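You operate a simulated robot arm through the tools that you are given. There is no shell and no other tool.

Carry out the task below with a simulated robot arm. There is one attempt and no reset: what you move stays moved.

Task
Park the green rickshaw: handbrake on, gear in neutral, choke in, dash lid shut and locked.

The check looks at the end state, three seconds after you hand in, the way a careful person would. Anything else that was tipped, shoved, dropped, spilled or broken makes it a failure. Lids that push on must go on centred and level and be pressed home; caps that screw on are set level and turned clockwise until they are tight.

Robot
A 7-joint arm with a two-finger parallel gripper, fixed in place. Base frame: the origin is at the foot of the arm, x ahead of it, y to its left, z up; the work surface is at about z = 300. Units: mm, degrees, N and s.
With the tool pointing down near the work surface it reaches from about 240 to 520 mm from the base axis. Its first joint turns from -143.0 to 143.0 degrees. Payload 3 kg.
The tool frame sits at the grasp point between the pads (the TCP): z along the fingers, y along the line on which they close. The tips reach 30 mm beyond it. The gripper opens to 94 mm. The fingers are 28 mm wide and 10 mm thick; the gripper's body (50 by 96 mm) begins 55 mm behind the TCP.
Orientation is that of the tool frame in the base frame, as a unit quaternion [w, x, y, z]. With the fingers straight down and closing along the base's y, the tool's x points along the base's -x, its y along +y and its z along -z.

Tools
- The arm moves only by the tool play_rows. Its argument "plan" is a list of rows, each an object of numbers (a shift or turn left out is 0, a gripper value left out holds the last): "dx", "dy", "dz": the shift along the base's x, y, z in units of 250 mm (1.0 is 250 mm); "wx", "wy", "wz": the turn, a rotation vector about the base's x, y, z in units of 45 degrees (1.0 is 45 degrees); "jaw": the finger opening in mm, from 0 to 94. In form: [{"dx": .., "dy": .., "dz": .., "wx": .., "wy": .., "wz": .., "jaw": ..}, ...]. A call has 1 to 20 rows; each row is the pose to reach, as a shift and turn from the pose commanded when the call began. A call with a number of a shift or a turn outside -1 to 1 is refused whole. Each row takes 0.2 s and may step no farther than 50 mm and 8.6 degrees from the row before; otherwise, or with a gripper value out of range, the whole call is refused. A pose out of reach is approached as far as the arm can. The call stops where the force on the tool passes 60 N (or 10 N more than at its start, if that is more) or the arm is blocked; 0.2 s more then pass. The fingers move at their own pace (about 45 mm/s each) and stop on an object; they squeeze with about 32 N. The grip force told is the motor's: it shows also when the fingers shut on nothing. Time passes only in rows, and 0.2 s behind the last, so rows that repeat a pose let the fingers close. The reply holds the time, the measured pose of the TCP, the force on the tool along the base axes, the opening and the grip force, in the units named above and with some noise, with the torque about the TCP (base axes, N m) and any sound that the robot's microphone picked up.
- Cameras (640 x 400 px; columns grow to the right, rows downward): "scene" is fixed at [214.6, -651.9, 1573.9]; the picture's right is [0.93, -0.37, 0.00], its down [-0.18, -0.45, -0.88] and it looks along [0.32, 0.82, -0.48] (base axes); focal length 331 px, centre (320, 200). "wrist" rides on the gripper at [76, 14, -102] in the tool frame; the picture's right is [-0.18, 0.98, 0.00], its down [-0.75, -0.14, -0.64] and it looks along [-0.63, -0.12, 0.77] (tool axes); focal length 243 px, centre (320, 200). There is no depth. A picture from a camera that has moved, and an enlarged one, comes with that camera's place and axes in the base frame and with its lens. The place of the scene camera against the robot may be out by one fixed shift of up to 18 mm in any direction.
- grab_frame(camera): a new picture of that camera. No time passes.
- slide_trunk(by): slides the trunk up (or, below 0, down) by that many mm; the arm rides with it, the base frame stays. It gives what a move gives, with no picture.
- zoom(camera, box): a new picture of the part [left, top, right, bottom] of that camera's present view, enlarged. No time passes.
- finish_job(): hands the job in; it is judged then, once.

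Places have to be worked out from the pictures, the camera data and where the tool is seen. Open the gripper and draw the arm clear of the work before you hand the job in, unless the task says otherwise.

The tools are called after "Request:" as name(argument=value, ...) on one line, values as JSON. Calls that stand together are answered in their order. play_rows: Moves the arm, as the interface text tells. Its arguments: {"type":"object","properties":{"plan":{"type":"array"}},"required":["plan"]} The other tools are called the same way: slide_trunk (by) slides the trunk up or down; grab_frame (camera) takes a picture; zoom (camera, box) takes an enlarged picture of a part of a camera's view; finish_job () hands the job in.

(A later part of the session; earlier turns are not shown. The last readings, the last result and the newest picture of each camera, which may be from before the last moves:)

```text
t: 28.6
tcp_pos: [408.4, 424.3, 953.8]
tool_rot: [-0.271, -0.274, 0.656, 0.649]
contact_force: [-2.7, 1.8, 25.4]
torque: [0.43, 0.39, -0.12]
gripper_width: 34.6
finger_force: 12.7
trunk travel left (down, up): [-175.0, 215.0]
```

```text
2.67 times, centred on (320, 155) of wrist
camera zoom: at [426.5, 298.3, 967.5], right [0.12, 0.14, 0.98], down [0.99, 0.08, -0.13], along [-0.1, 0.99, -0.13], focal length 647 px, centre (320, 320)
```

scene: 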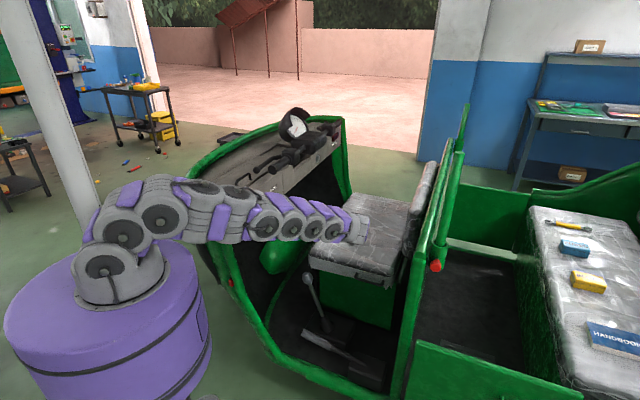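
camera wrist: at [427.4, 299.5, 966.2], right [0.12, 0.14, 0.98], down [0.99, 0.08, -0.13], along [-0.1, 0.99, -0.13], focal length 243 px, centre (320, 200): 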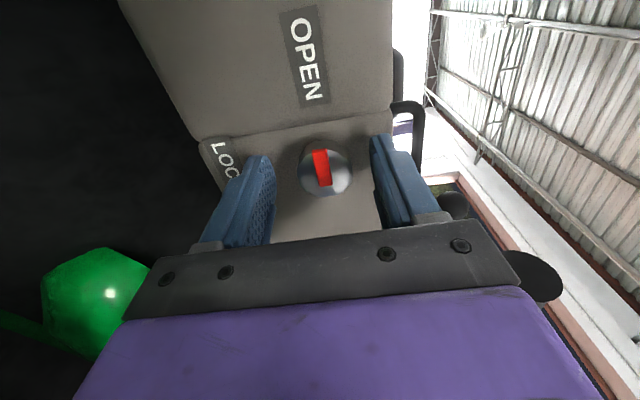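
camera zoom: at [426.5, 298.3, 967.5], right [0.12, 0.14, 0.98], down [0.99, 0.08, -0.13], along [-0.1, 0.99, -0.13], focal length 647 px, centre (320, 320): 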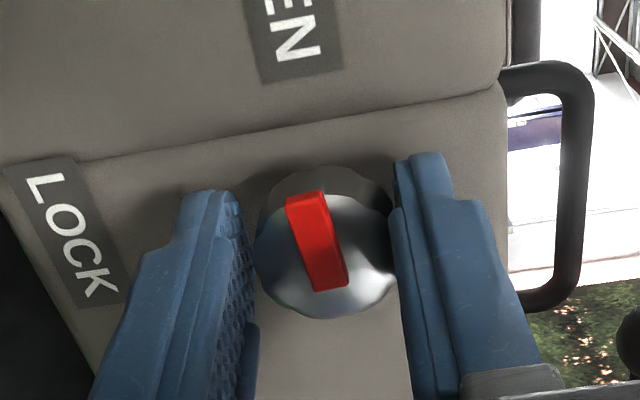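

The tool feels +25 N in z: the upper finger touches first, so the knob sits slightly higher than my TCP. I shift up 3 mm while squeezing to centre the grip.

Request:
play_rows(plan=[{"dz": 0.006, "jaw": 20}, {"dz": 0.012, "jaw": 20}, {"dz": 0.012, "jaw": 20}, {"dz": 0.012, "jaw": 20}])

Request:
zoom(camera="wrist", box=[200, 80, 440, 230])

```text
t: 29.6
tcp_pos: [408.0, 424.7, 955.9]
tool_rot: [-0.271, -0.274, 0.657, 0.648]
contact_force: [-10.7, -1.5, 10.9]
torque: [0.64, 0.62, -0.31]
gripper_width: 31.4
finger_force: 45.2
trunk travel left (down, up): [-175.0, 215.0]
```

```text
2.67 times, centred on (320, 155) of wrist
camera zoom: at [426.7, 298.5, 969.2], right [0.12, 0.14, 0.98], down [0.99, 0.08, -0.13], along [-0.1, 0.99, -0.13], focal length 647 px, centre (320, 320)
```

zoom: 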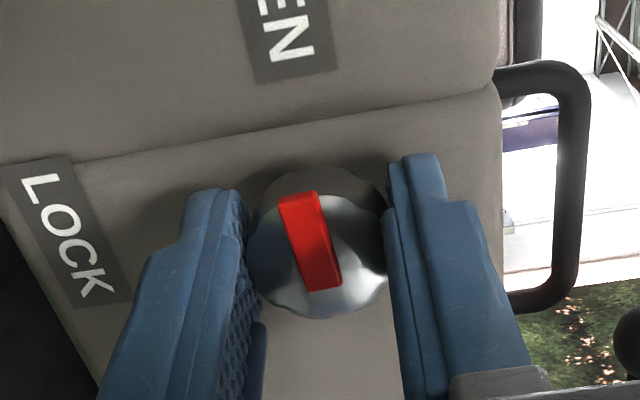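

Grip is firm (31.4 mm, 45 N). Now I turn the knob counter-clockwise about its axis, first 45°.

Request:
play_rows(plan=[{"wx": 0.12, "wy": -0.12, "dz": 0.003, "jaw": 20}, {"wx": 0.24, "wy": -0.24, "dz": 0.004, "jaw": 20}, {"wx": 0.36, "wy": -0.36, "dz": 0.004, "jaw": 20}, {"wx": 0.48, "wy": -0.48, "dz": 0.004, "jaw": 20}, {"wx": 0.6, "wy": -0.6, "dz": 0.004, "jaw": 20}, {"wx": 0.707, "wy": -0.707, "dz": 0.004, "jaw": 20}])

Request:
zoom(camera="wrist", box=[200, 80, 440, 230])

```text
t: 31.0
tcp_pos: [410.0, 426.2, 955.6]
tool_rot: [0.003, -0.502, 0.505, 0.703]
contact_force: [-6.1, -4.3, -10.2]
torque: [0.25, 0.25, 0.67]
gripper_width: 30.8
finger_force: 45.5
trunk travel left (down, up): [-175.0, 215.0]
```

```text
2.67 times, centred on (320, 155) of wrist
camera zoom: at [436.0, 307.7, 911.9], right [-0.41, -0.39, 0.82], down [0.9, -0.01, 0.44], along [-0.17, 0.92, 0.35], focal length 647 px, centre (320, 320)
```

zoom: 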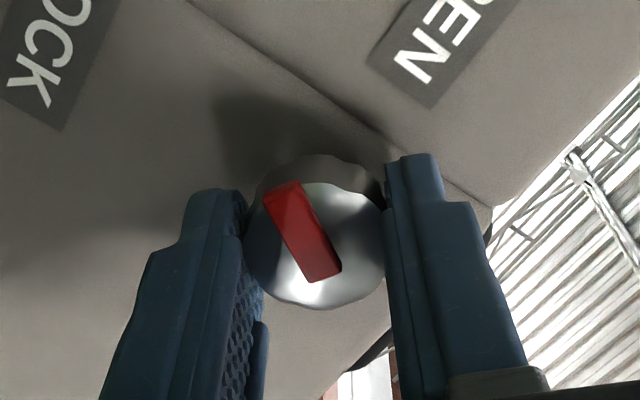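

The knob turns with the grip and the pointer is now midway between OPEN and LOCK. I continue the other 45°.

Request:
play_rows(plan=[{"wx": 0.12, "wy": -0.12, "jaw": 20}, {"wx": 0.24, "wy": -0.24, "jaw": 20}, {"wx": 0.36, "wy": -0.36, "jaw": 20}, {"wx": 0.48, "wy": -0.48, "jaw": 20}, {"wx": 0.6, "wy": -0.6, "jaw": 20}, {"wx": 0.707, "wy": -0.707, "jaw": 20}])

Request:
zoom(camera="wrist", box=[200, 80, 440, 230])

Request:
grab_frame(camera="wrist")

```text
t: 32.4
tcp_pos: [409.0, 424.6, 957.0]
tool_rot: [-0.276, 0.653, -0.275, -0.649]
contact_force: [-3.8, -3.0, 4.4]
torque: [-0.05, 0.32, 0.45]
gripper_width: 32.1
finger_force: 25.1
trunk travel left (down, up): [-175.0, 215.0]
```

```text
2.67 times, centred on (320, 155) of wrist
camera zoom: at [470.0, 341.7, 879.5], right [-0.7, -0.69, 0.18], down [0.55, -0.36, 0.76], along [-0.45, 0.63, 0.63], focal length 647 px, centre (320, 320)
```

zoom: 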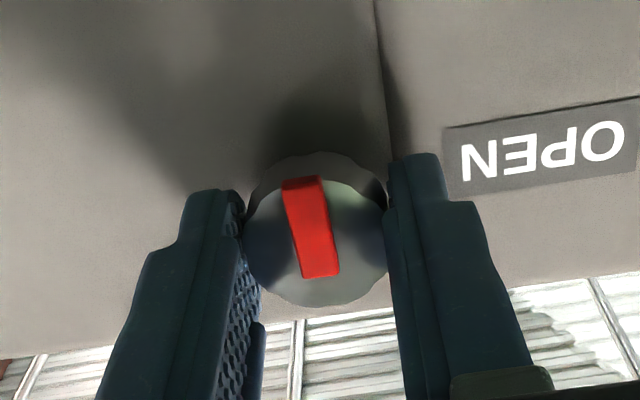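

```text
taken
camera wrist: at [470.0, 341.7, 879.5], right [-0.7, -0.69, 0.18], down [0.55, -0.36, 0.76], along [-0.45, 0.63, 0.63], focal length 243 px, centre (320, 200)
```

wrist: 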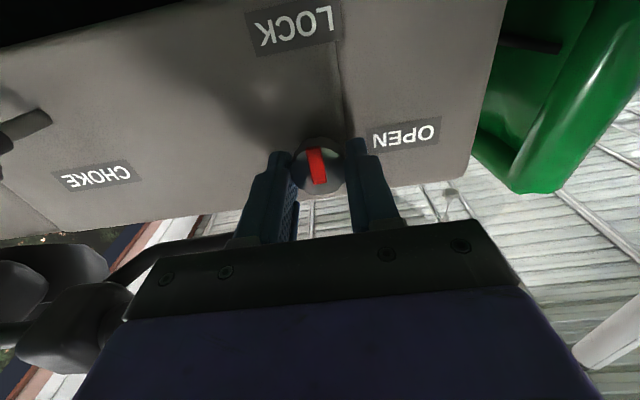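

The pointer now aims at LOCK. I open the fingers and back away along the axis to check its final angle from a clean view.

Request:
play_rows(plan=[{"jaw": 60}, {"jaw": 60}, {"jaw": 60}, {"dx": 0.08, "dy": -0.08, "jaw": 60}, {"dx": 0.16, "dy": -0.16, "jaw": 60}, {"dx": 0.24, "dy": -0.24, "jaw": 60}])

Request:
grab_frame(camera="wrist")

Request:
zoom(camera="wrist", box=[200, 40, 440, 190])

```text
t: 33.8
tcp_pos: [468.4, 365.0, 954.9]
tool_rot: [-0.273, 0.654, -0.276, -0.65]
contact_force: [1.1, 0.2, -0.5]
torque: [0.02, -0.02, 0.0]
gripper_width: 60.0
finger_force: 0.1
trunk travel left (down, up): [-175.0, 215.0]
```

```text
taken
camera wrist: at [530.1, 281.6, 878.2], right [-0.7, -0.68, 0.19], down [0.55, -0.36, 0.76], along [-0.45, 0.64, 0.63], focal length 243 px, centre (320, 200)
```

wrist: 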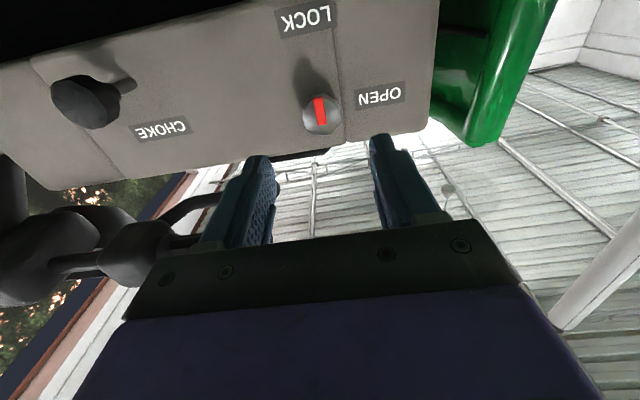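

```text
2.67 times, centred on (320, 115) of wrist
camera zoom: at [530.1, 281.6, 878.2], right [-0.7, -0.68, 0.19], down [0.55, -0.36, 0.76], along [-0.45, 0.64, 0.63], focal length 647 px, centre (320, 427)
```

zoom: 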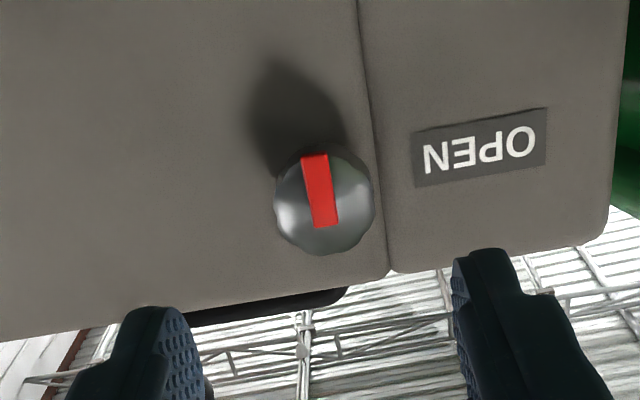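

The pointer is vertical and in line with LOCK. Next is the choke at about (530, 527, 903): I close the fingers, swing the tool to point nearly along +y (staying below the handlebar) and stop in front of the choke knob.

Request:
play_rows(plan=[{"jaw": 0, "wz": -0.15, "dx": 0.0, "dy": -0.02, "dz": -0.03}, {"jaw": 0, "wz": -0.3, "dx": 0.06, "dy": 0.04, "dz": -0.07}, {"jaw": 0, "wz": -0.45, "dx": 0.14, "dy": 0.12, "dz": -0.11}, {"jaw": 0, "wz": -0.6, "dx": 0.22, "dy": 0.2, "dz": -0.15}, {"jaw": 0, "wz": -0.75, "dx": 0.3, "dy": 0.28, "dz": -0.18}, {"jaw": 0, "wz": -0.89, "dx": 0.36, "dy": 0.34, "dz": -0.208}])

Request:
grab_frame(camera="wrist")

Request:
grab_frame(camera="scene")

```text
t: 35.2
tcp_pos: [559.0, 449.6, 902.5]
tool_rot: [-0.48, 0.519, -0.484, -0.516]
contact_force: [0.0, -0.7, -0.6]
torque: [-0.01, 0.01, 0.02]
gripper_width: 0.0
finger_force: 31.7
trunk travel left (down, up): [-175.0, 215.0]
```

```text
taken
camera wrist: at [551.9, 346.3, 825.6], right [-0.98, -0.07, 0.18], down [0.19, -0.62, 0.76], along [0.06, 0.78, 0.63], focal length 243 px, centre (320, 200)
```

wrist: 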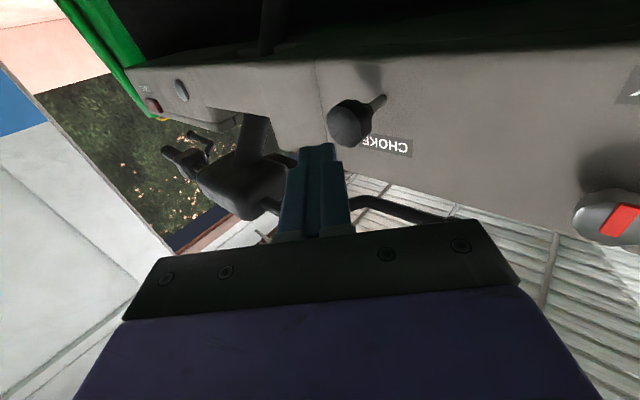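

```text
taken
```

scene: 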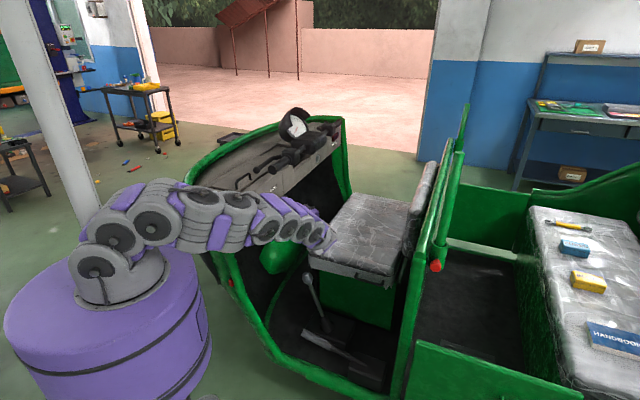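

The tip is about 45 mm in front of the choke knob, some 12 mm to its left. I shift right 12 mm and push forward along the dash normal, watching the force.

Request:
play_rows(plan=[{"dx": 0.034, "dy": 0.034, "jaw": 0}, {"dx": 0.0, "dy": 0.068}, {"dx": -0.034, "dy": 0.102}, {"dx": -0.068, "dy": 0.136}, {"dx": -0.09, "dy": 0.158}, {"dx": -0.107, "dy": 0.175}, {"dx": -0.124, "dy": 0.192}, {"dx": -0.141, "dy": 0.209}])

Request:
grab_frame(camera="wrist")

Request:
zoom(camera="scene", box=[190, 130, 350, 230])

```text
t: 37.0
tcp_pos: [523.3, 503.1, 903.5]
tool_rot: [-0.48, 0.519, -0.484, -0.516]
contact_force: [0.8, 0.3, -0.2]
torque: [-0.01, 0.01, -0.01]
gripper_width: 0.0
finger_force: 31.7
trunk travel left (down, up): [-175.0, 215.0]
```

```text
taken
camera wrist: at [516.3, 398.8, 826.6], right [-0.98, -0.07, 0.19], down [0.19, -0.62, 0.76], along [0.06, 0.78, 0.63], focal length 243 px, centre (320, 200)
```

wrist: 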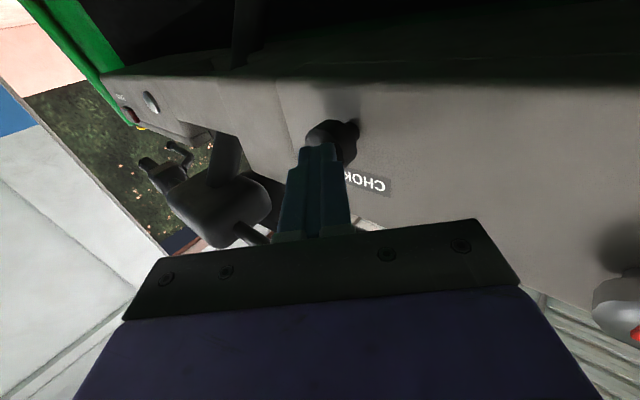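

```text
4.00 times, centred on (270, 180) of scene
camera zoom: at [214.6, -651.9, 1573.9], right [0.93, -0.37, 0.0], down [-0.18, -0.45, -0.88], along [0.32, 0.82, -0.48], focal length 1325 px, centre (520, 280)
```

zoom: 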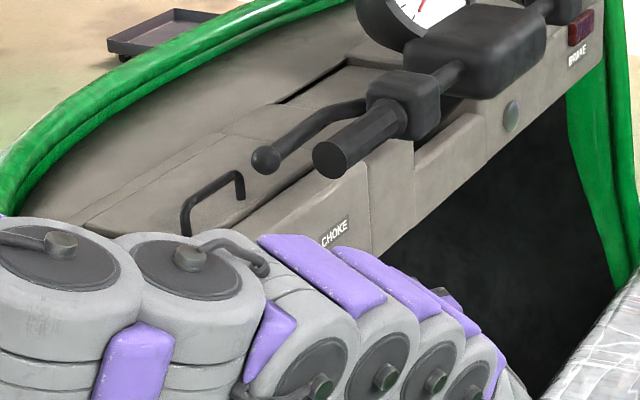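

The choke is moving in with hardly any resistance. I keep pushing in small steps until it bottoms out.

Request:
play_rows(plan=[{"dx": -0.014, "dy": 0.014}, {"dx": -0.028, "dy": 0.028}, {"dx": -0.04, "dy": 0.04}, {"dx": -0.052, "dy": 0.052}, {"dx": -0.064, "dy": 0.064}, {"dx": -0.076, "dy": 0.076}, {"dx": -0.088, "dy": 0.088}, {"dx": -0.1, "dy": 0.1}])

Request:
grab_frame(camera="wrist")

Request:
zoom(camera="wrist", box=[220, 70, 460, 220])

```text
t: 38.1
tcp_pos: [521.4, 505.6, 903.6]
tool_rot: [-0.487, 0.514, -0.493, -0.506]
contact_force: [21.7, -53.7, 0.0]
torque: [0.25, 0.19, -0.05]
gripper_width: 0.3
finger_force: 31.8
trunk travel left (down, up): [-175.0, 215.0]
stopped in row 5: the force on the tool passed its limit at 63 N (the readings are from after the stop); the commanded pose is now the measured one
```

```text
taken
camera wrist: at [510.4, 401.7, 827.8], right [-0.98, -0.04, 0.18], down [0.17, -0.62, 0.76], along [0.08, 0.78, 0.62], focal length 243 px, centre (320, 200)
```

wrist: 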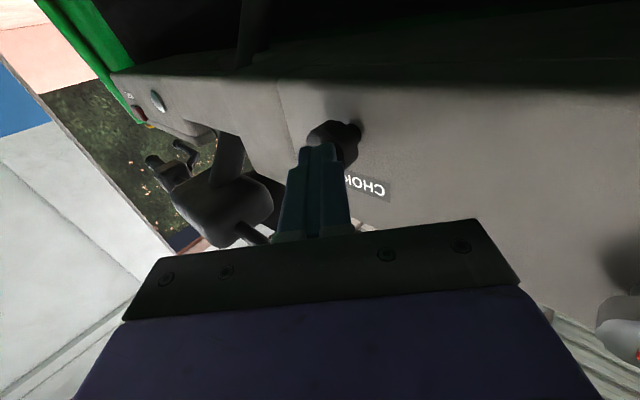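

```text
2.67 times, centred on (340, 145) of wrist
camera zoom: at [510.4, 401.7, 827.8], right [-0.98, -0.04, 0.18], down [0.17, -0.62, 0.76], along [0.08, 0.78, 0.62], focal length 647 px, centre (267, 347)
```

zoom: 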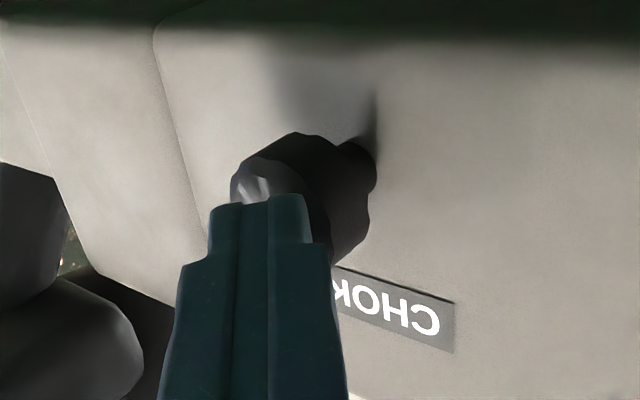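

The force rose to 63 N with the collar against the dash, so the choke looks fully in. I back off along the same line and look.

Request:
play_rows(plan=[{"dx": 0.06, "dy": -0.06}, {"dx": 0.12, "dy": -0.12}, {"dx": 0.18, "dy": -0.18}, {"dx": 0.22, "dy": -0.22}])

Request:
grab_frame(camera="wrist")

Request:
zoom(camera="wrist", box=[250, 40, 450, 170])

```text
t: 39.1
tcp_pos: [566.6, 458.4, 905.8]
tool_rot: [-0.483, 0.519, -0.486, -0.512]
contact_force: [0.3, -1.4, 0.1]
torque: [0.0, 0.02, -0.04]
gripper_width: 0.0
finger_force: 32.2
trunk travel left (down, up): [-175.0, 215.0]
```

```text
taken
camera wrist: at [558.9, 354.3, 828.6], right [-0.98, -0.06, 0.18], down [0.18, -0.63, 0.76], along [0.07, 0.78, 0.62], focal length 243 px, centre (320, 200)
```

wrist: 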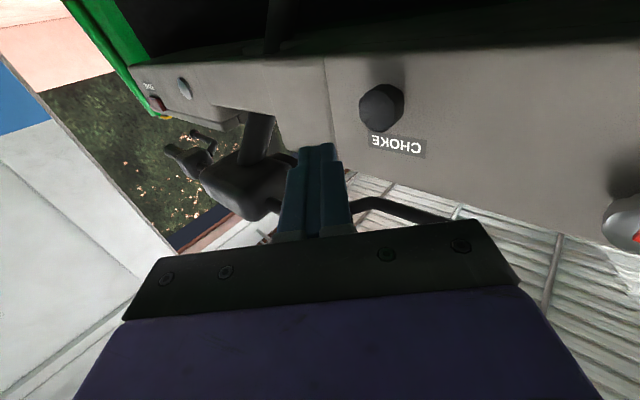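

```text
3.08 times, centred on (350, 105) of wrist
camera zoom: at [558.9, 354.3, 828.6], right [-0.98, -0.06, 0.18], down [0.18, -0.63, 0.76], along [0.07, 0.78, 0.62], focal length 746 px, centre (228, 492)
```

zoom: 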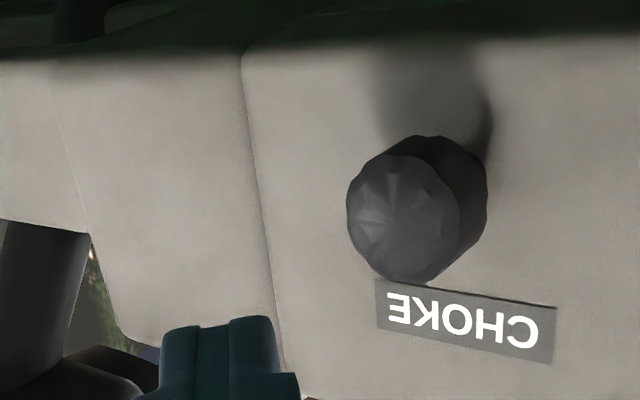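

The choke is in, its collar flush with the dash. Next are the gear lever (knob ≈ (555, 349, 630)) and the handbrake. I retreat toward the base while turning the tool to point along (0.7, 0.7).

Request:
play_rows(plan=[{"dx": -0.02, "dy": -0.15}, {"dx": -0.06, "dy": -0.3, "wz": -0.12}, {"dx": -0.12, "dy": -0.44, "wz": -0.27}, {"dx": -0.2, "dy": -0.57, "wz": -0.42}, {"dx": -0.28, "dy": -0.68, "wz": -0.57}, {"dx": -0.36, "dy": -0.76, "wz": -0.72}, {"dx": -0.43, "dy": -0.83, "wz": -0.87}, {"dx": -0.43, "dy": -0.83, "wz": -1.0}])

Request:
grab_frame(camera="scene")

Request:
grab_frame(camera="wrist")

```text
t: 40.9
tcp_pos: [531.4, 228.2, 962.4]
tool_rot: [0.62, -0.291, 0.658, 0.314]
contact_force: [0.3, -0.9, -0.8]
torque: [0.01, -0.04, -0.02]
gripper_width: 0.1
finger_force: 32.1
out of reach, approached as far as the arm can: row 4, 5, 6, 7, 8
trunk travel left (down, up): [-175.0, 215.0]
```

```text
taken
```

scene: 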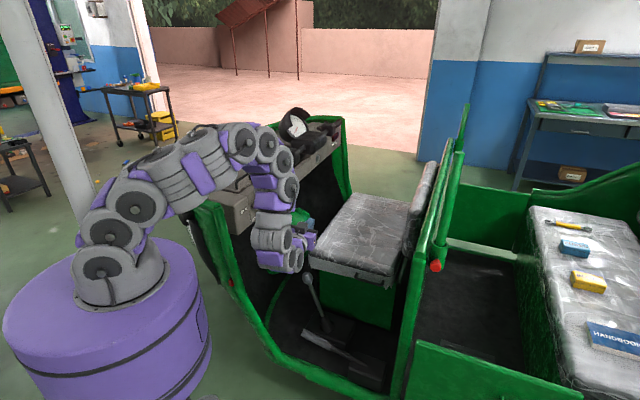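

```text
taken
camera wrist: at [449.6, 159.1, 888.0], right [-0.75, 0.62, 0.24], down [-0.25, -0.59, 0.77], along [0.62, 0.51, 0.6], focal length 243 px, centre (320, 200)
```

wrist: 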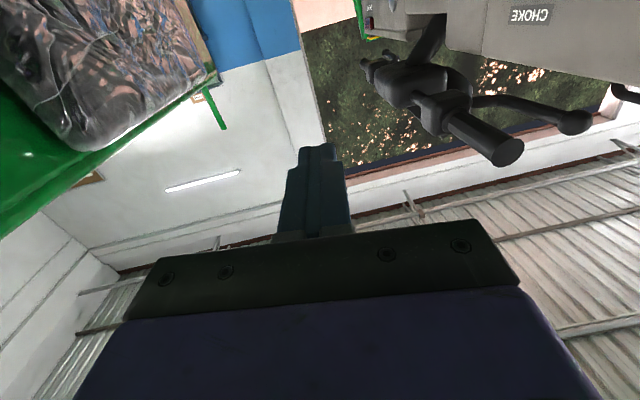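

The tool now points along azimuth ~51° at (531, 228, 962). I pitch it 45° down so the camera looks toward the gear lever and floor.

Request:
play_rows(plan=[{"wx": -0.14, "wy": 0.11}, {"wx": -0.28, "wy": 0.22}, {"wx": -0.42, "wy": 0.34}, {"wx": -0.55, "wy": 0.45}, {"wx": -0.68, "wy": 0.56}, {"wx": -0.8, "wy": 0.65}])

Request:
grab_frame(camera="wrist")

Request:
grab_frame(camera="scene")

```text
t: 42.3
tcp_pos: [529.0, 229.3, 960.4]
tool_rot: [0.316, -0.379, 0.855, 0.158]
contact_force: [0.3, 0.0, -0.2]
torque: [-0.04, -0.01, -0.01]
gripper_width: 0.0
finger_force: 32.3
trunk travel left (down, up): [-175.0, 215.0]
```

```text
taken
camera wrist: at [434.9, 144.5, 985.5], right [-0.64, 0.75, 0.15], down [0.22, -0.01, 0.98], along [0.73, 0.66, -0.16], focal length 243 px, centre (320, 200)
```

wrist: 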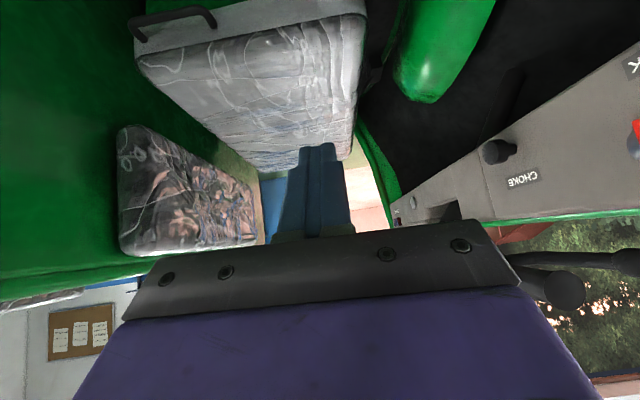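

```text
taken
```

scene: 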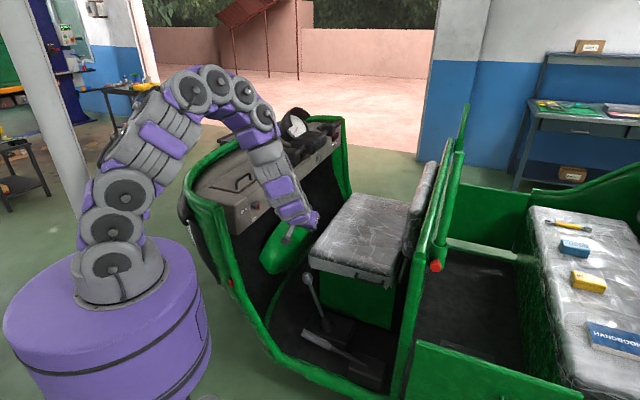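

I pitch the rest of the way to point down for a view onto the floor controls.

Request:
play_rows(plan=[{"wx": -0.14, "wy": 0.11}, {"wx": -0.28, "wy": 0.22}, {"wx": -0.42, "wy": 0.34}, {"wx": -0.55, "wy": 0.45}, {"wx": -0.68, "wy": 0.56}, {"wx": -0.75, "wy": 0.61}])

Request:
grab_frame(camera="wrist")

Request:
zoom(camera="wrist", box=[160, 0, 480, 160])

```text
t: 43.7
tcp_pos: [529.5, 228.3, 960.7]
tool_rot: [-0.014, -0.406, 0.914, -0.011]
contact_force: [-0.6, -0.6, -0.1]
torque: [0.01, 0.02, 0.03]
gripper_width: 0.0
finger_force: 32.3
trunk travel left (down, up): [-175.0, 215.0]
```

```text
taken
camera wrist: at [468.6, 185.0, 1063.8], right [-0.61, 0.8, -0.01], down [0.62, 0.48, 0.62], along [0.5, 0.37, -0.79], focal length 243 px, centre (320, 200)
```

wrist: 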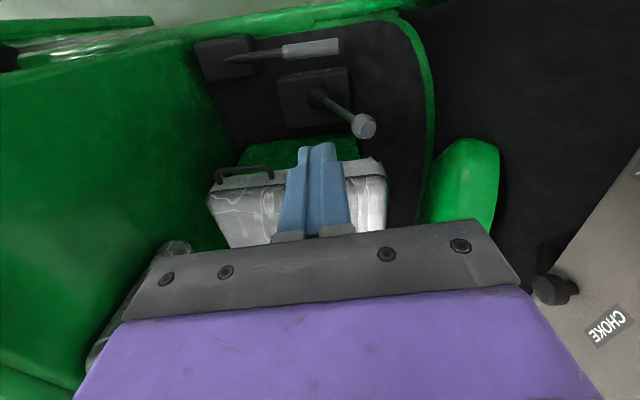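

```text
2.00 times, centred on (320, 80) of wrist
camera zoom: at [468.6, 185.0, 1063.8], right [-0.61, 0.8, -0.01], down [0.62, 0.48, 0.62], along [0.5, 0.37, -0.79], focal length 485 px, centre (320, 440)
```

zoom: 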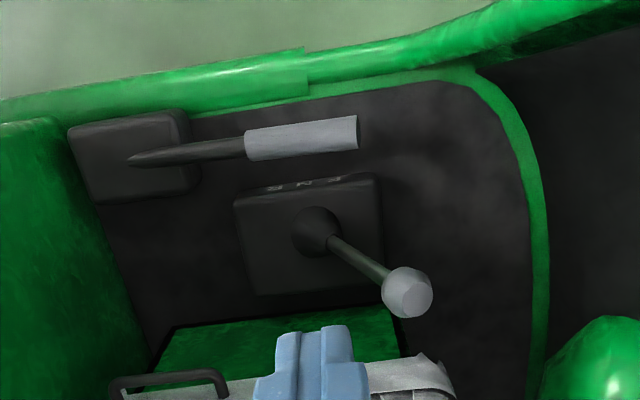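

There are markings along the left side of the gear box. I zoom in to read them.

Request:
zoom(camera="wrist", box=[270, 75, 360, 115])

Request:
zoom(camera="scene", box=[270, 290, 370, 370])

```text
7.11 times, centred on (315, 95) of wrist
camera zoom: at [468.6, 185.0, 1063.8], right [-0.61, 0.8, -0.01], down [0.62, 0.48, 0.62], along [0.5, 0.37, -0.79], focal length 1725 px, centre (356, 947)
```

zoom: 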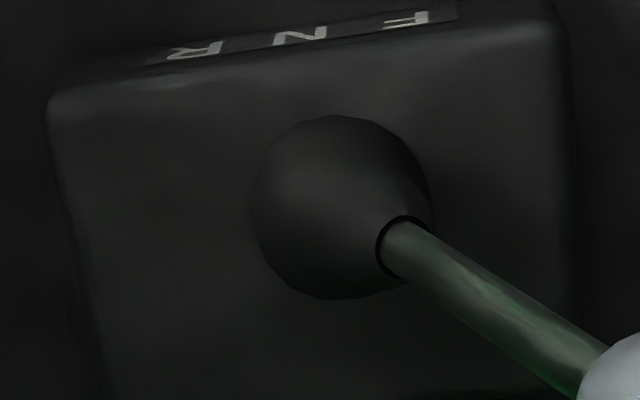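

```text
5.00 times, centred on (320, 330) of scene
camera zoom: at [214.6, -651.9, 1573.9], right [0.93, -0.37, 0.0], down [-0.18, -0.45, -0.88], along [0.32, 0.82, -0.48], focal length 1656 px, centre (320, -450)
```

zoom: 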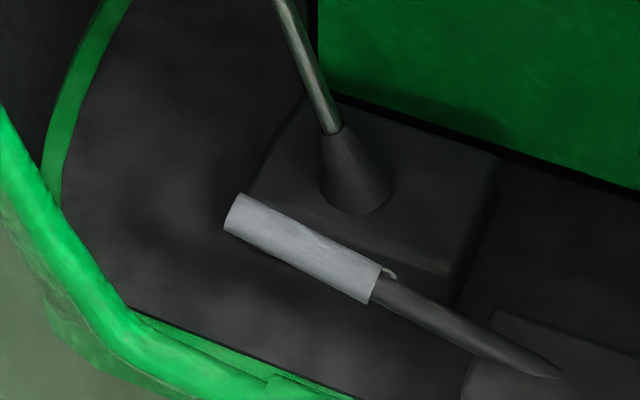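

The gear box is marked R–N–F from rear to front; the lever now leans forward (F), and N is at the centre, so it must stand upright. I lower the trunk 150 mm for reach before working on it.

Request:
slide_trunk(by=-150)

Request:
grab_frame(camera="scene")

Request:
grab_frame(camera="wrist")

```text
t: 45.5
tcp_pos: [528.6, 228.5, 811.1]
tool_rot: [-0.015, -0.406, 0.914, -0.009]
contact_force: [-0.5, 0.0, -0.2]
torque: [0.04, -0.02, 0.01]
gripper_width: 0.0
finger_force: 31.7
trunk travel left (down, up): [-25.0, 365.0]
```

```text
taken
```

scene: 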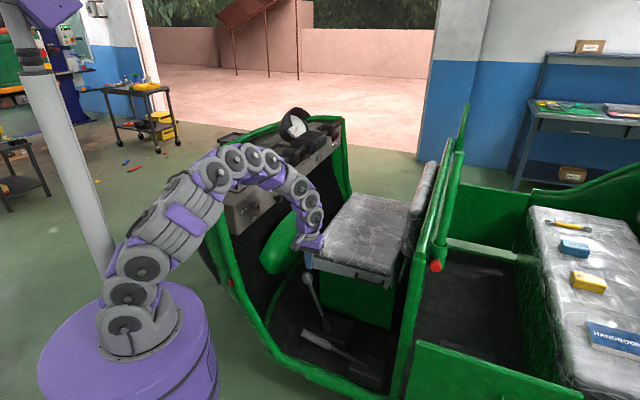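

```text
taken
camera wrist: at [468.1, 185.2, 913.7], right [-0.61, 0.8, -0.01], down [0.62, 0.48, 0.62], along [0.5, 0.37, -0.79], focal length 243 px, centre (320, 200)
```

wrist: 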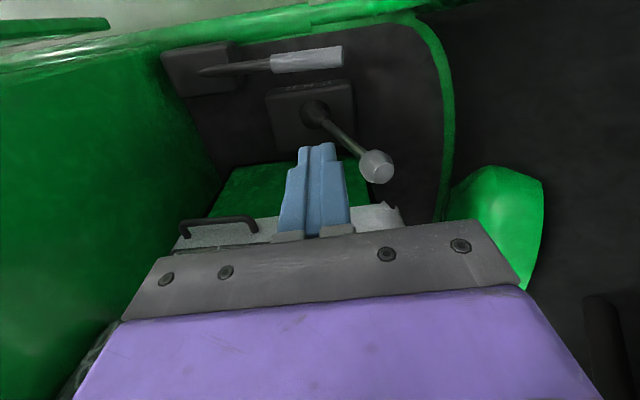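

I zoom in on the knob to refine its position from the two heights.

Request:
zoom(camera="wrist", box=[290, 70, 450, 230])

Request:
zoom(camera="scene", box=[270, 250, 390, 350])

```text
2.50 times, centred on (370, 150) of wrist
camera zoom: at [468.1, 185.2, 913.7], right [-0.61, 0.8, -0.01], down [0.62, 0.48, 0.62], along [0.5, 0.37, -0.79], focal length 606 px, centre (195, 325)
```

zoom: 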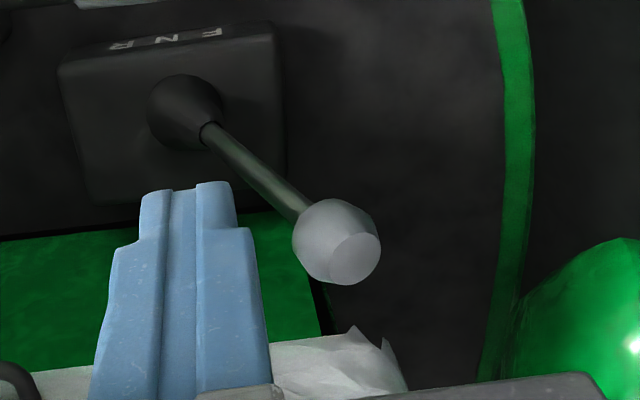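

```text
4.00 times, centred on (330, 300) of scene
camera zoom: at [214.6, -651.9, 1573.9], right [0.93, -0.37, 0.0], down [-0.18, -0.45, -0.88], along [0.32, 0.82, -0.48], focal length 1325 px, centre (280, -200)
```

zoom: 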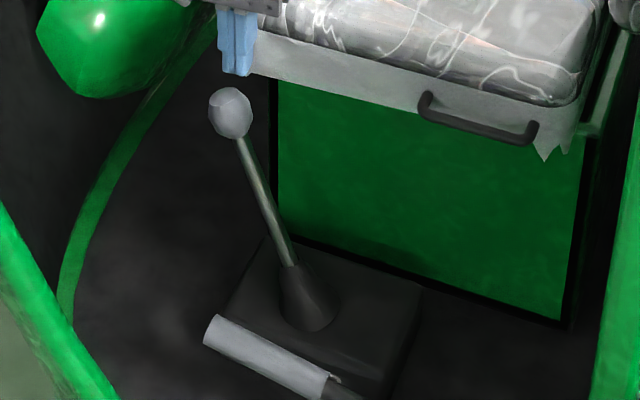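

Refined: knob centre ≈ (561.5, 351, 614), pivot ≈ 285 mm below/behind it, so upright means moving the knob about 101 mm rearward. I tilt the tool 30° outward, open the jaw, and hover short of the knob with the fingers in front of and behind it.

Request:
play_rows(plan=[{"wx": 0.09, "wy": -0.09, "wz": -0.012, "dx": 0.0, "dy": 0.06, "dz": -0.06, "jaw": 88}, {"wx": 0.19, "wy": -0.19, "wz": -0.024, "dx": -0.005, "dy": 0.12, "dz": -0.13, "jaw": 88}, {"wx": 0.29, "wy": -0.29, "wz": -0.04, "dx": -0.01, "dy": 0.2, "dz": -0.22, "jaw": 88}, {"wx": 0.38, "wy": -0.38, "wz": -0.05, "dx": -0.015, "dy": 0.28, "dz": -0.32, "jaw": 88}, {"wx": 0.471, "wy": -0.471, "wz": -0.064, "dx": -0.019, "dy": 0.339, "dz": -0.43, "jaw": 88}, {"wx": 0.471, "wy": -0.471, "wz": -0.064, "dx": -0.019, "dy": 0.339, "dz": -0.43, "jaw": 88}])

Request:
grab_frame(camera="wrist")

Request:
grab_frame(camera="scene")

```text
t: 47.1
tcp_pos: [522.1, 331.8, 721.5]
tool_rot: [0.242, -0.423, 0.87, 0.076]
contact_force: [0.5, 0.0, 0.3]
torque: [0.04, 0.07, 0.06]
gripper_width: 88.2
finger_force: 0.0
trunk travel left (down, up): [-25.0, 365.0]
stopped in row 6: the arm was blocked; the commanded pose is now the measured one
```

```text
taken
camera wrist: at [433.5, 253.3, 770.5], right [-0.66, 0.75, 0.02], down [0.27, 0.22, 0.94], along [0.7, 0.63, -0.35], focal length 243 px, centre (320, 200)
```

wrist: 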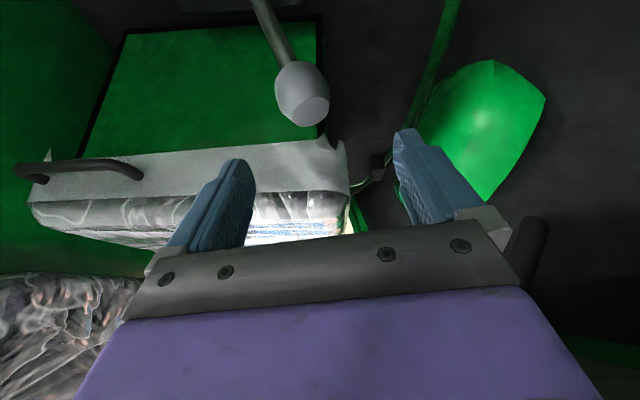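

```text
taken
```

scene: 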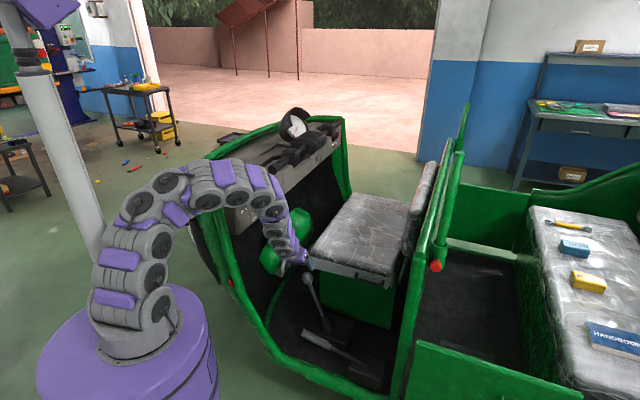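

The call reports the arm was blocked, so I check whether a link is touching the rickshaw's left front rim.

Request:
zoom(camera="scene", box=[120, 130, 330, 290])

```text
2.50 times, centred on (225, 210) of scene
camera zoom: at [214.6, -651.9, 1573.9], right [0.93, -0.37, 0.0], down [-0.18, -0.45, -0.88], along [0.32, 0.82, -0.48], focal length 828 px, centre (558, 175)
```

zoom: 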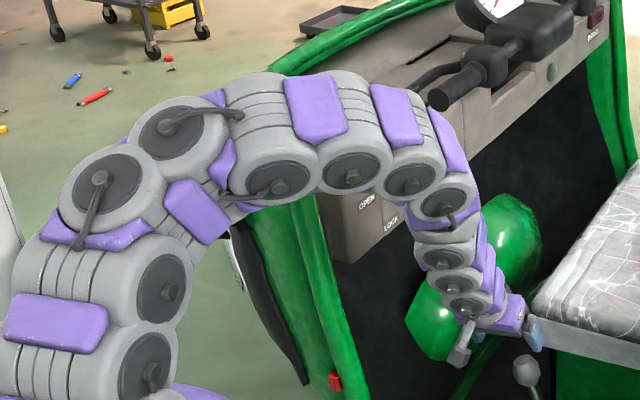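

The forearm's elbow has swung toward the dash's left rim, which likely blocked it. I back out toward -y and up while turning the tool to point along +y, which should bring the elbow away from the rim.

Request:
play_rows(plan=[{"dy": -0.08, "dz": 0.06}, {"dy": -0.16, "dz": 0.12}, {"dy": -0.24, "dz": 0.16, "wz": 0.15}, {"dy": -0.3, "dz": 0.18, "wz": 0.3}, {"dy": -0.34, "dz": 0.2, "wz": 0.45}, {"dy": -0.36, "dz": 0.2, "wz": 0.6}, {"dy": -0.36, "dz": 0.2, "wz": 0.75}, {"dy": -0.36, "dz": 0.2, "wz": 0.9}, {"dy": -0.36, "dz": 0.2, "wz": 1.0}])

Request:
grab_frame(camera="scene")

Request:
zoom(camera="scene", box=[120, 130, 330, 290])

Request:
grab_frame(camera="wrist")

```text
t: 49.1
tcp_pos: [522.1, 248.6, 766.6]
tool_rot: [-0.194, 0.726, -0.64, -0.16]
contact_force: [0.4, -0.1, -0.6]
torque: [0.02, -0.02, -0.01]
gripper_width: 88.1
finger_force: 0.0
trunk travel left (down, up): [-25.0, 365.0]
```

```text
taken
```

scene: 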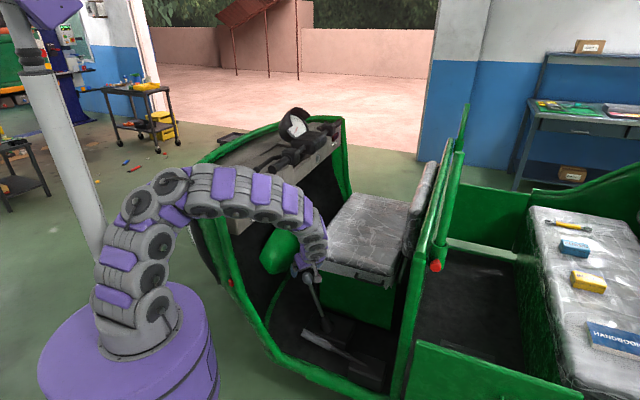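

```text
2.50 times, centred on (225, 210) of scene
camera zoom: at [214.6, -651.9, 1573.9], right [0.93, -0.37, 0.0], down [-0.18, -0.45, -0.88], along [0.32, 0.82, -0.48], focal length 828 px, centre (558, 175)
```

zoom: 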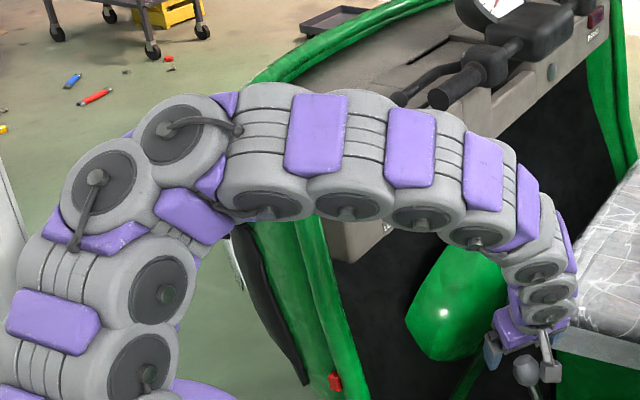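

```text
taken
camera wrist: at [515.8, 131.4, 817.6], right [-1.0, 0.06, 0.01], down [0.03, 0.36, 0.93], along [0.05, 0.93, -0.36], focal length 243 px, centre (320, 200)
```

wrist: 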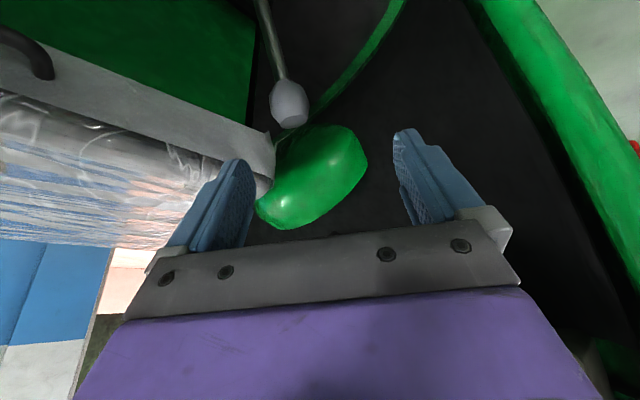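

The arm moved back freely and nothing on the rickshaw looks displaced. With the elbow better placed, I move to a hover near the knob with the tool at azimuth ~70°, watching for deviation.

Request:
play_rows(plan=[{"dx": 0.02, "dy": 0.05, "dz": -0.06, "wz": -0.08, "jaw": 70}, {"dx": 0.04, "dy": 0.1, "dz": -0.12, "wz": -0.16, "jaw": 70}, {"dx": 0.06, "dy": 0.15, "dz": -0.18, "wz": -0.24, "jaw": 70}, {"dx": 0.08, "dy": 0.2, "dz": -0.24, "wz": -0.32, "jaw": 70}, {"dx": 0.097, "dy": 0.245, "dz": -0.296, "wz": -0.4, "jaw": 70}])

Request:
grab_frame(camera="wrist")

Request:
grab_frame(camera="scene")

```text
t: 50.3
tcp_pos: [545.9, 310.0, 692.1]
tool_rot: [0.217, -0.616, 0.746, 0.128]
contact_force: [-0.3, -0.5, -0.2]
torque: [-0.01, -0.02, -0.02]
gripper_width: 70.3
finger_force: 0.0
trunk travel left (down, up): [-25.0, 365.0]
```

```text
taken
camera wrist: at [502.9, 199.7, 743.2], right [-0.93, 0.36, 0.02], down [0.14, 0.33, 0.93], along [0.34, 0.87, -0.36], focal length 243 px, centre (320, 200)
```

wrist: 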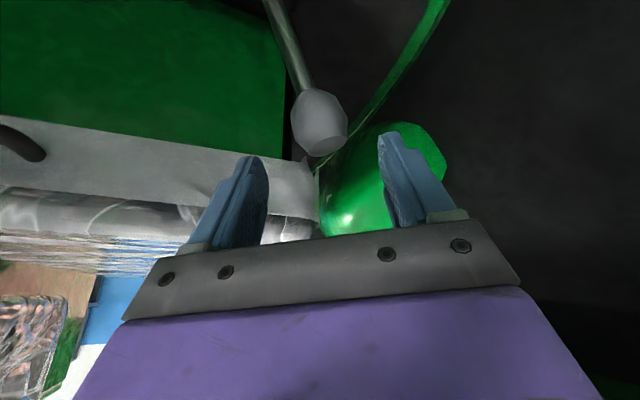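

```text
taken
```

scene: 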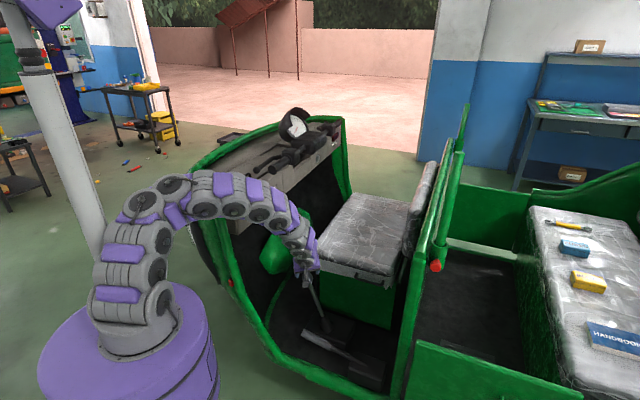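

No contact, and the knob ((561, 351, 613)) sits centred between the fingers. I advance along the tool axis so the fingers cage the knob.

Request:
play_rows(plan=[{"dx": 0.011, "dy": 0.029, "dz": -0.056, "jaw": 66}, {"dx": 0.022, "dy": 0.058, "dz": -0.113, "jaw": 66}, {"dx": 0.033, "dy": 0.088, "dz": -0.169, "jaw": 66}, {"dx": 0.044, "dy": 0.117, "dz": -0.226, "jaw": 66}, {"dx": 0.055, "dy": 0.146, "dz": -0.282, "jaw": 66}])

Request:
grab_frame(camera="wrist")

Request:
grab_frame(camera="scene")

```text
t: 51.5
tcp_pos: [560.4, 346.5, 623.3]
tool_rot: [0.217, -0.617, 0.746, 0.128]
contact_force: [-0.2, -0.8, -0.1]
torque: [0.0, 0.01, 0.01]
gripper_width: 65.7
finger_force: 0.1
trunk travel left (down, up): [-25.0, 365.0]
```

```text
taken
camera wrist: at [517.6, 235.5, 673.4], right [-0.93, 0.36, 0.01], down [0.14, 0.33, 0.93], along [0.33, 0.87, -0.36], focal length 243 px, centre (320, 200)
```

wrist: 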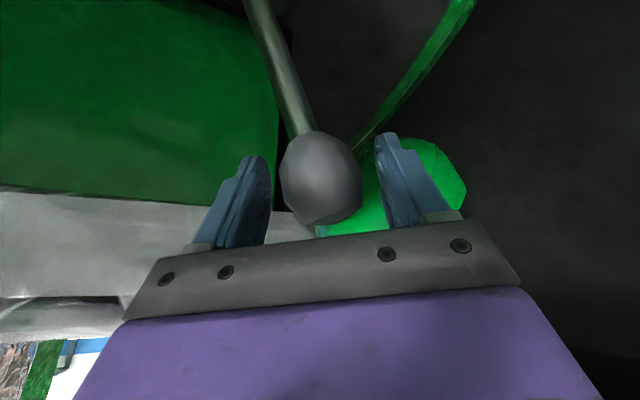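

```text
taken
```

scene: 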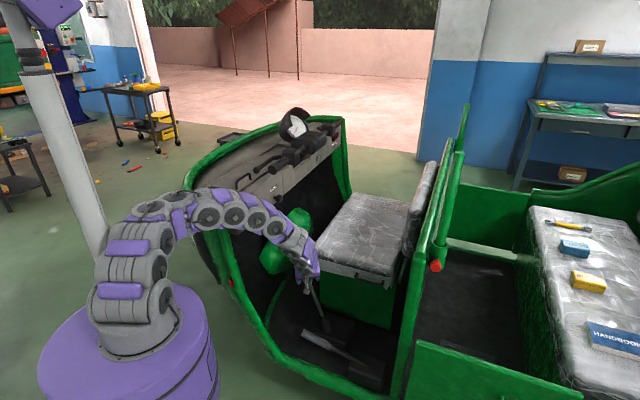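

The knob is caged with even gaps. I now draw it rearward along the arc in small steps, easing the tool azimuth toward 50°.

Request:
play_rows(plan=[{"dx": 0.028, "dy": -0.028, "dz": 0.01, "wz": -0.05}, {"dx": 0.056, "dy": -0.056, "dz": 0.02, "wz": -0.1}, {"dx": 0.085, "dy": -0.085, "dz": 0.03, "wz": -0.15}, {"dx": 0.113, "dy": -0.113, "dz": 0.04, "wz": -0.2}, {"dx": 0.141, "dy": -0.141, "dz": 0.048, "wz": -0.25}, {"dx": 0.17, "dy": -0.17, "dz": 0.055, "wz": -0.3}, {"dx": 0.198, "dy": -0.198, "dz": 0.062, "wz": -0.35}, {"dx": 0.226, "dy": -0.226, "dz": 0.068, "wz": -0.4}])

Request:
grab_frame(camera="wrist")

Request:
grab_frame(camera="scene")

```text
t: 53.3
tcp_pos: [618.1, 287.2, 640.8]
tool_rot: [0.233, -0.491, 0.834, 0.092]
contact_force: [3.3, -1.4, -1.0]
torque: [0.0, 0.03, 0.0]
gripper_width: 67.7
finger_force: 1.9
trunk travel left (down, up): [-25.0, 365.0]
```

```text
taken
camera wrist: at [542.8, 196.4, 690.5], right [-0.77, 0.64, 0.01], down [0.24, 0.27, 0.93], along [0.59, 0.72, -0.36], focal length 243 px, centre (320, 200)
```

wrist: 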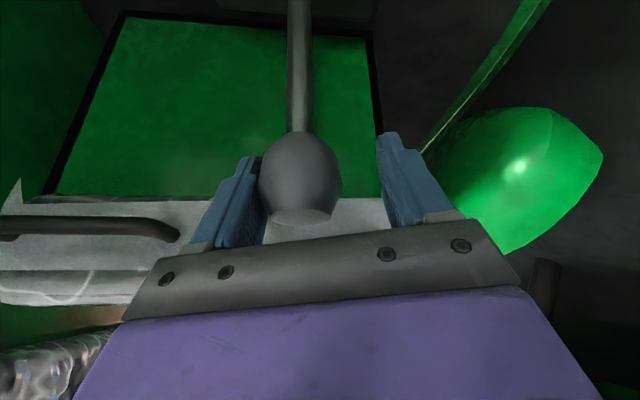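

```text
taken
```

scene: 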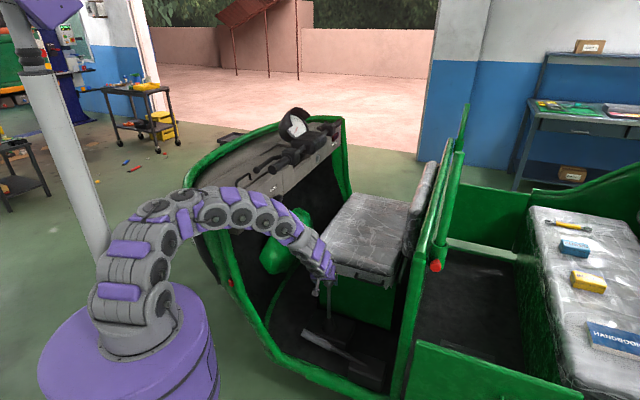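

The lever followed and seems to have snapped near upright (knob at f≈-245), lightly touching the rear finger. I move rearward 12 mm more so that it settles freely in the centre of the cage.

Request:
play_rows(plan=[{"dx": 0.012, "dy": -0.012, "jaw": 70}, {"dx": 0.024, "dy": -0.024, "jaw": 74}, {"dx": 0.034, "dy": -0.034, "jaw": 74}, {"dx": 0.034, "dy": -0.034, "jaw": 74}])

Request:
grab_frame(camera="wrist")

Request:
zoom(camera="scene", box=[270, 250, 390, 350])

```text
t: 54.3
tcp_pos: [626.0, 278.5, 641.2]
tool_rot: [0.234, -0.492, 0.834, 0.092]
contact_force: [-0.4, 0.4, -0.6]
torque: [0.0, -0.01, -0.01]
gripper_width: 74.0
finger_force: 0.1
trunk travel left (down, up): [-25.0, 365.0]
```

```text
taken
camera wrist: at [550.5, 188.7, 690.6], right [-0.77, 0.63, 0.01], down [0.24, 0.27, 0.93], along [0.59, 0.73, -0.36], focal length 243 px, centre (320, 200)
```

wrist: 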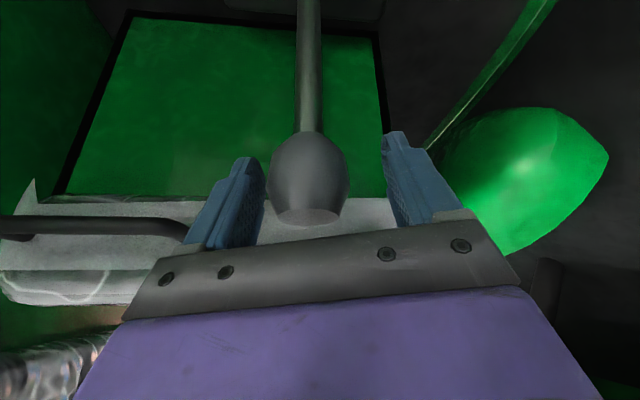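

```text
4.00 times, centred on (330, 300) of scene
camera zoom: at [214.6, -651.9, 1573.9], right [0.93, -0.37, 0.0], down [-0.18, -0.45, -0.88], along [0.32, 0.82, -0.48], focal length 1325 px, centre (280, -200)
```

zoom: 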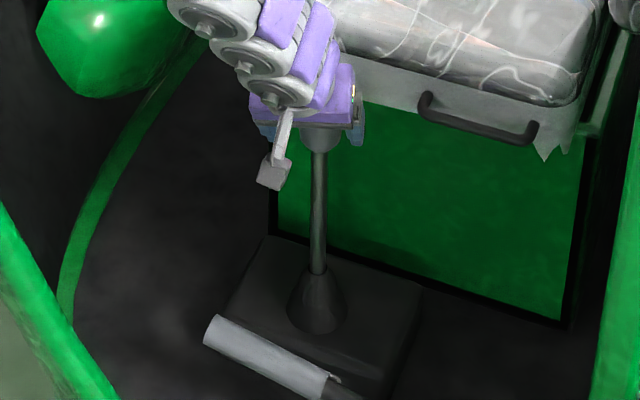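

The lever stands upright; the knob at f≈-249 lines up with the N mark (f≈-250) and no force remains. I withdraw straight back along the tool axis.

Request:
play_rows(plan=[{"dx": -0.022, "dy": -0.028, "dz": 0.064, "jaw": 76}, {"dx": -0.044, "dy": -0.056, "dz": 0.128, "jaw": 76}, {"dx": -0.066, "dy": -0.084, "dz": 0.192, "jaw": 76}, {"dx": -0.088, "dy": -0.113, "dz": 0.257, "jaw": 76}, {"dx": -0.11, "dy": -0.141, "dz": 0.32, "jaw": 76}, {"dx": -0.132, "dy": -0.169, "dz": 0.385, "jaw": 76}])

Request:
grab_frame(camera="wrist")

Request:
zoom(camera="scene", box=[270, 250, 390, 350])

```text
t: 55.7
tcp_pos: [590.4, 238.0, 736.5]
tool_rot: [0.234, -0.491, 0.834, 0.092]
contact_force: [1.1, -0.4, 0.0]
torque: [0.0, -0.02, 0.03]
gripper_width: 76.0
finger_force: 0.1
trunk travel left (down, up): [-25.0, 365.0]
```

```text
taken
camera wrist: at [516.7, 146.2, 787.0], right [-0.77, 0.63, 0.01], down [0.24, 0.27, 0.93], along [0.59, 0.73, -0.36], focal length 243 px, centre (320, 200)
```

wrist: 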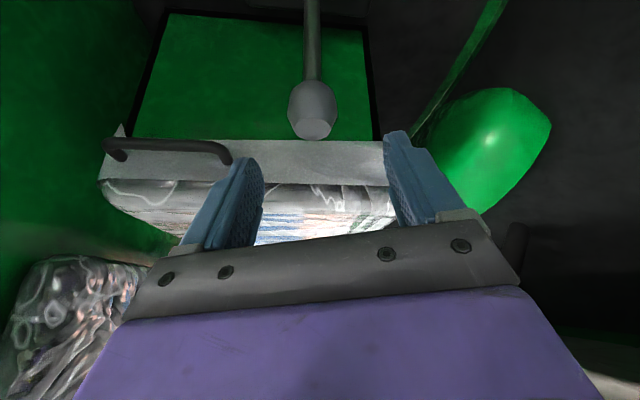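

```text
4.00 times, centred on (330, 300) of scene
camera zoom: at [214.6, -651.9, 1573.9], right [0.93, -0.37, 0.0], down [-0.18, -0.45, -0.88], along [0.32, 0.82, -0.48], focal length 1325 px, centre (280, -200)
```

zoom: 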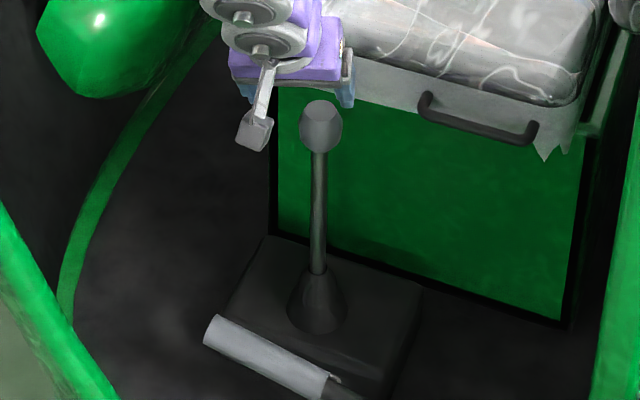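

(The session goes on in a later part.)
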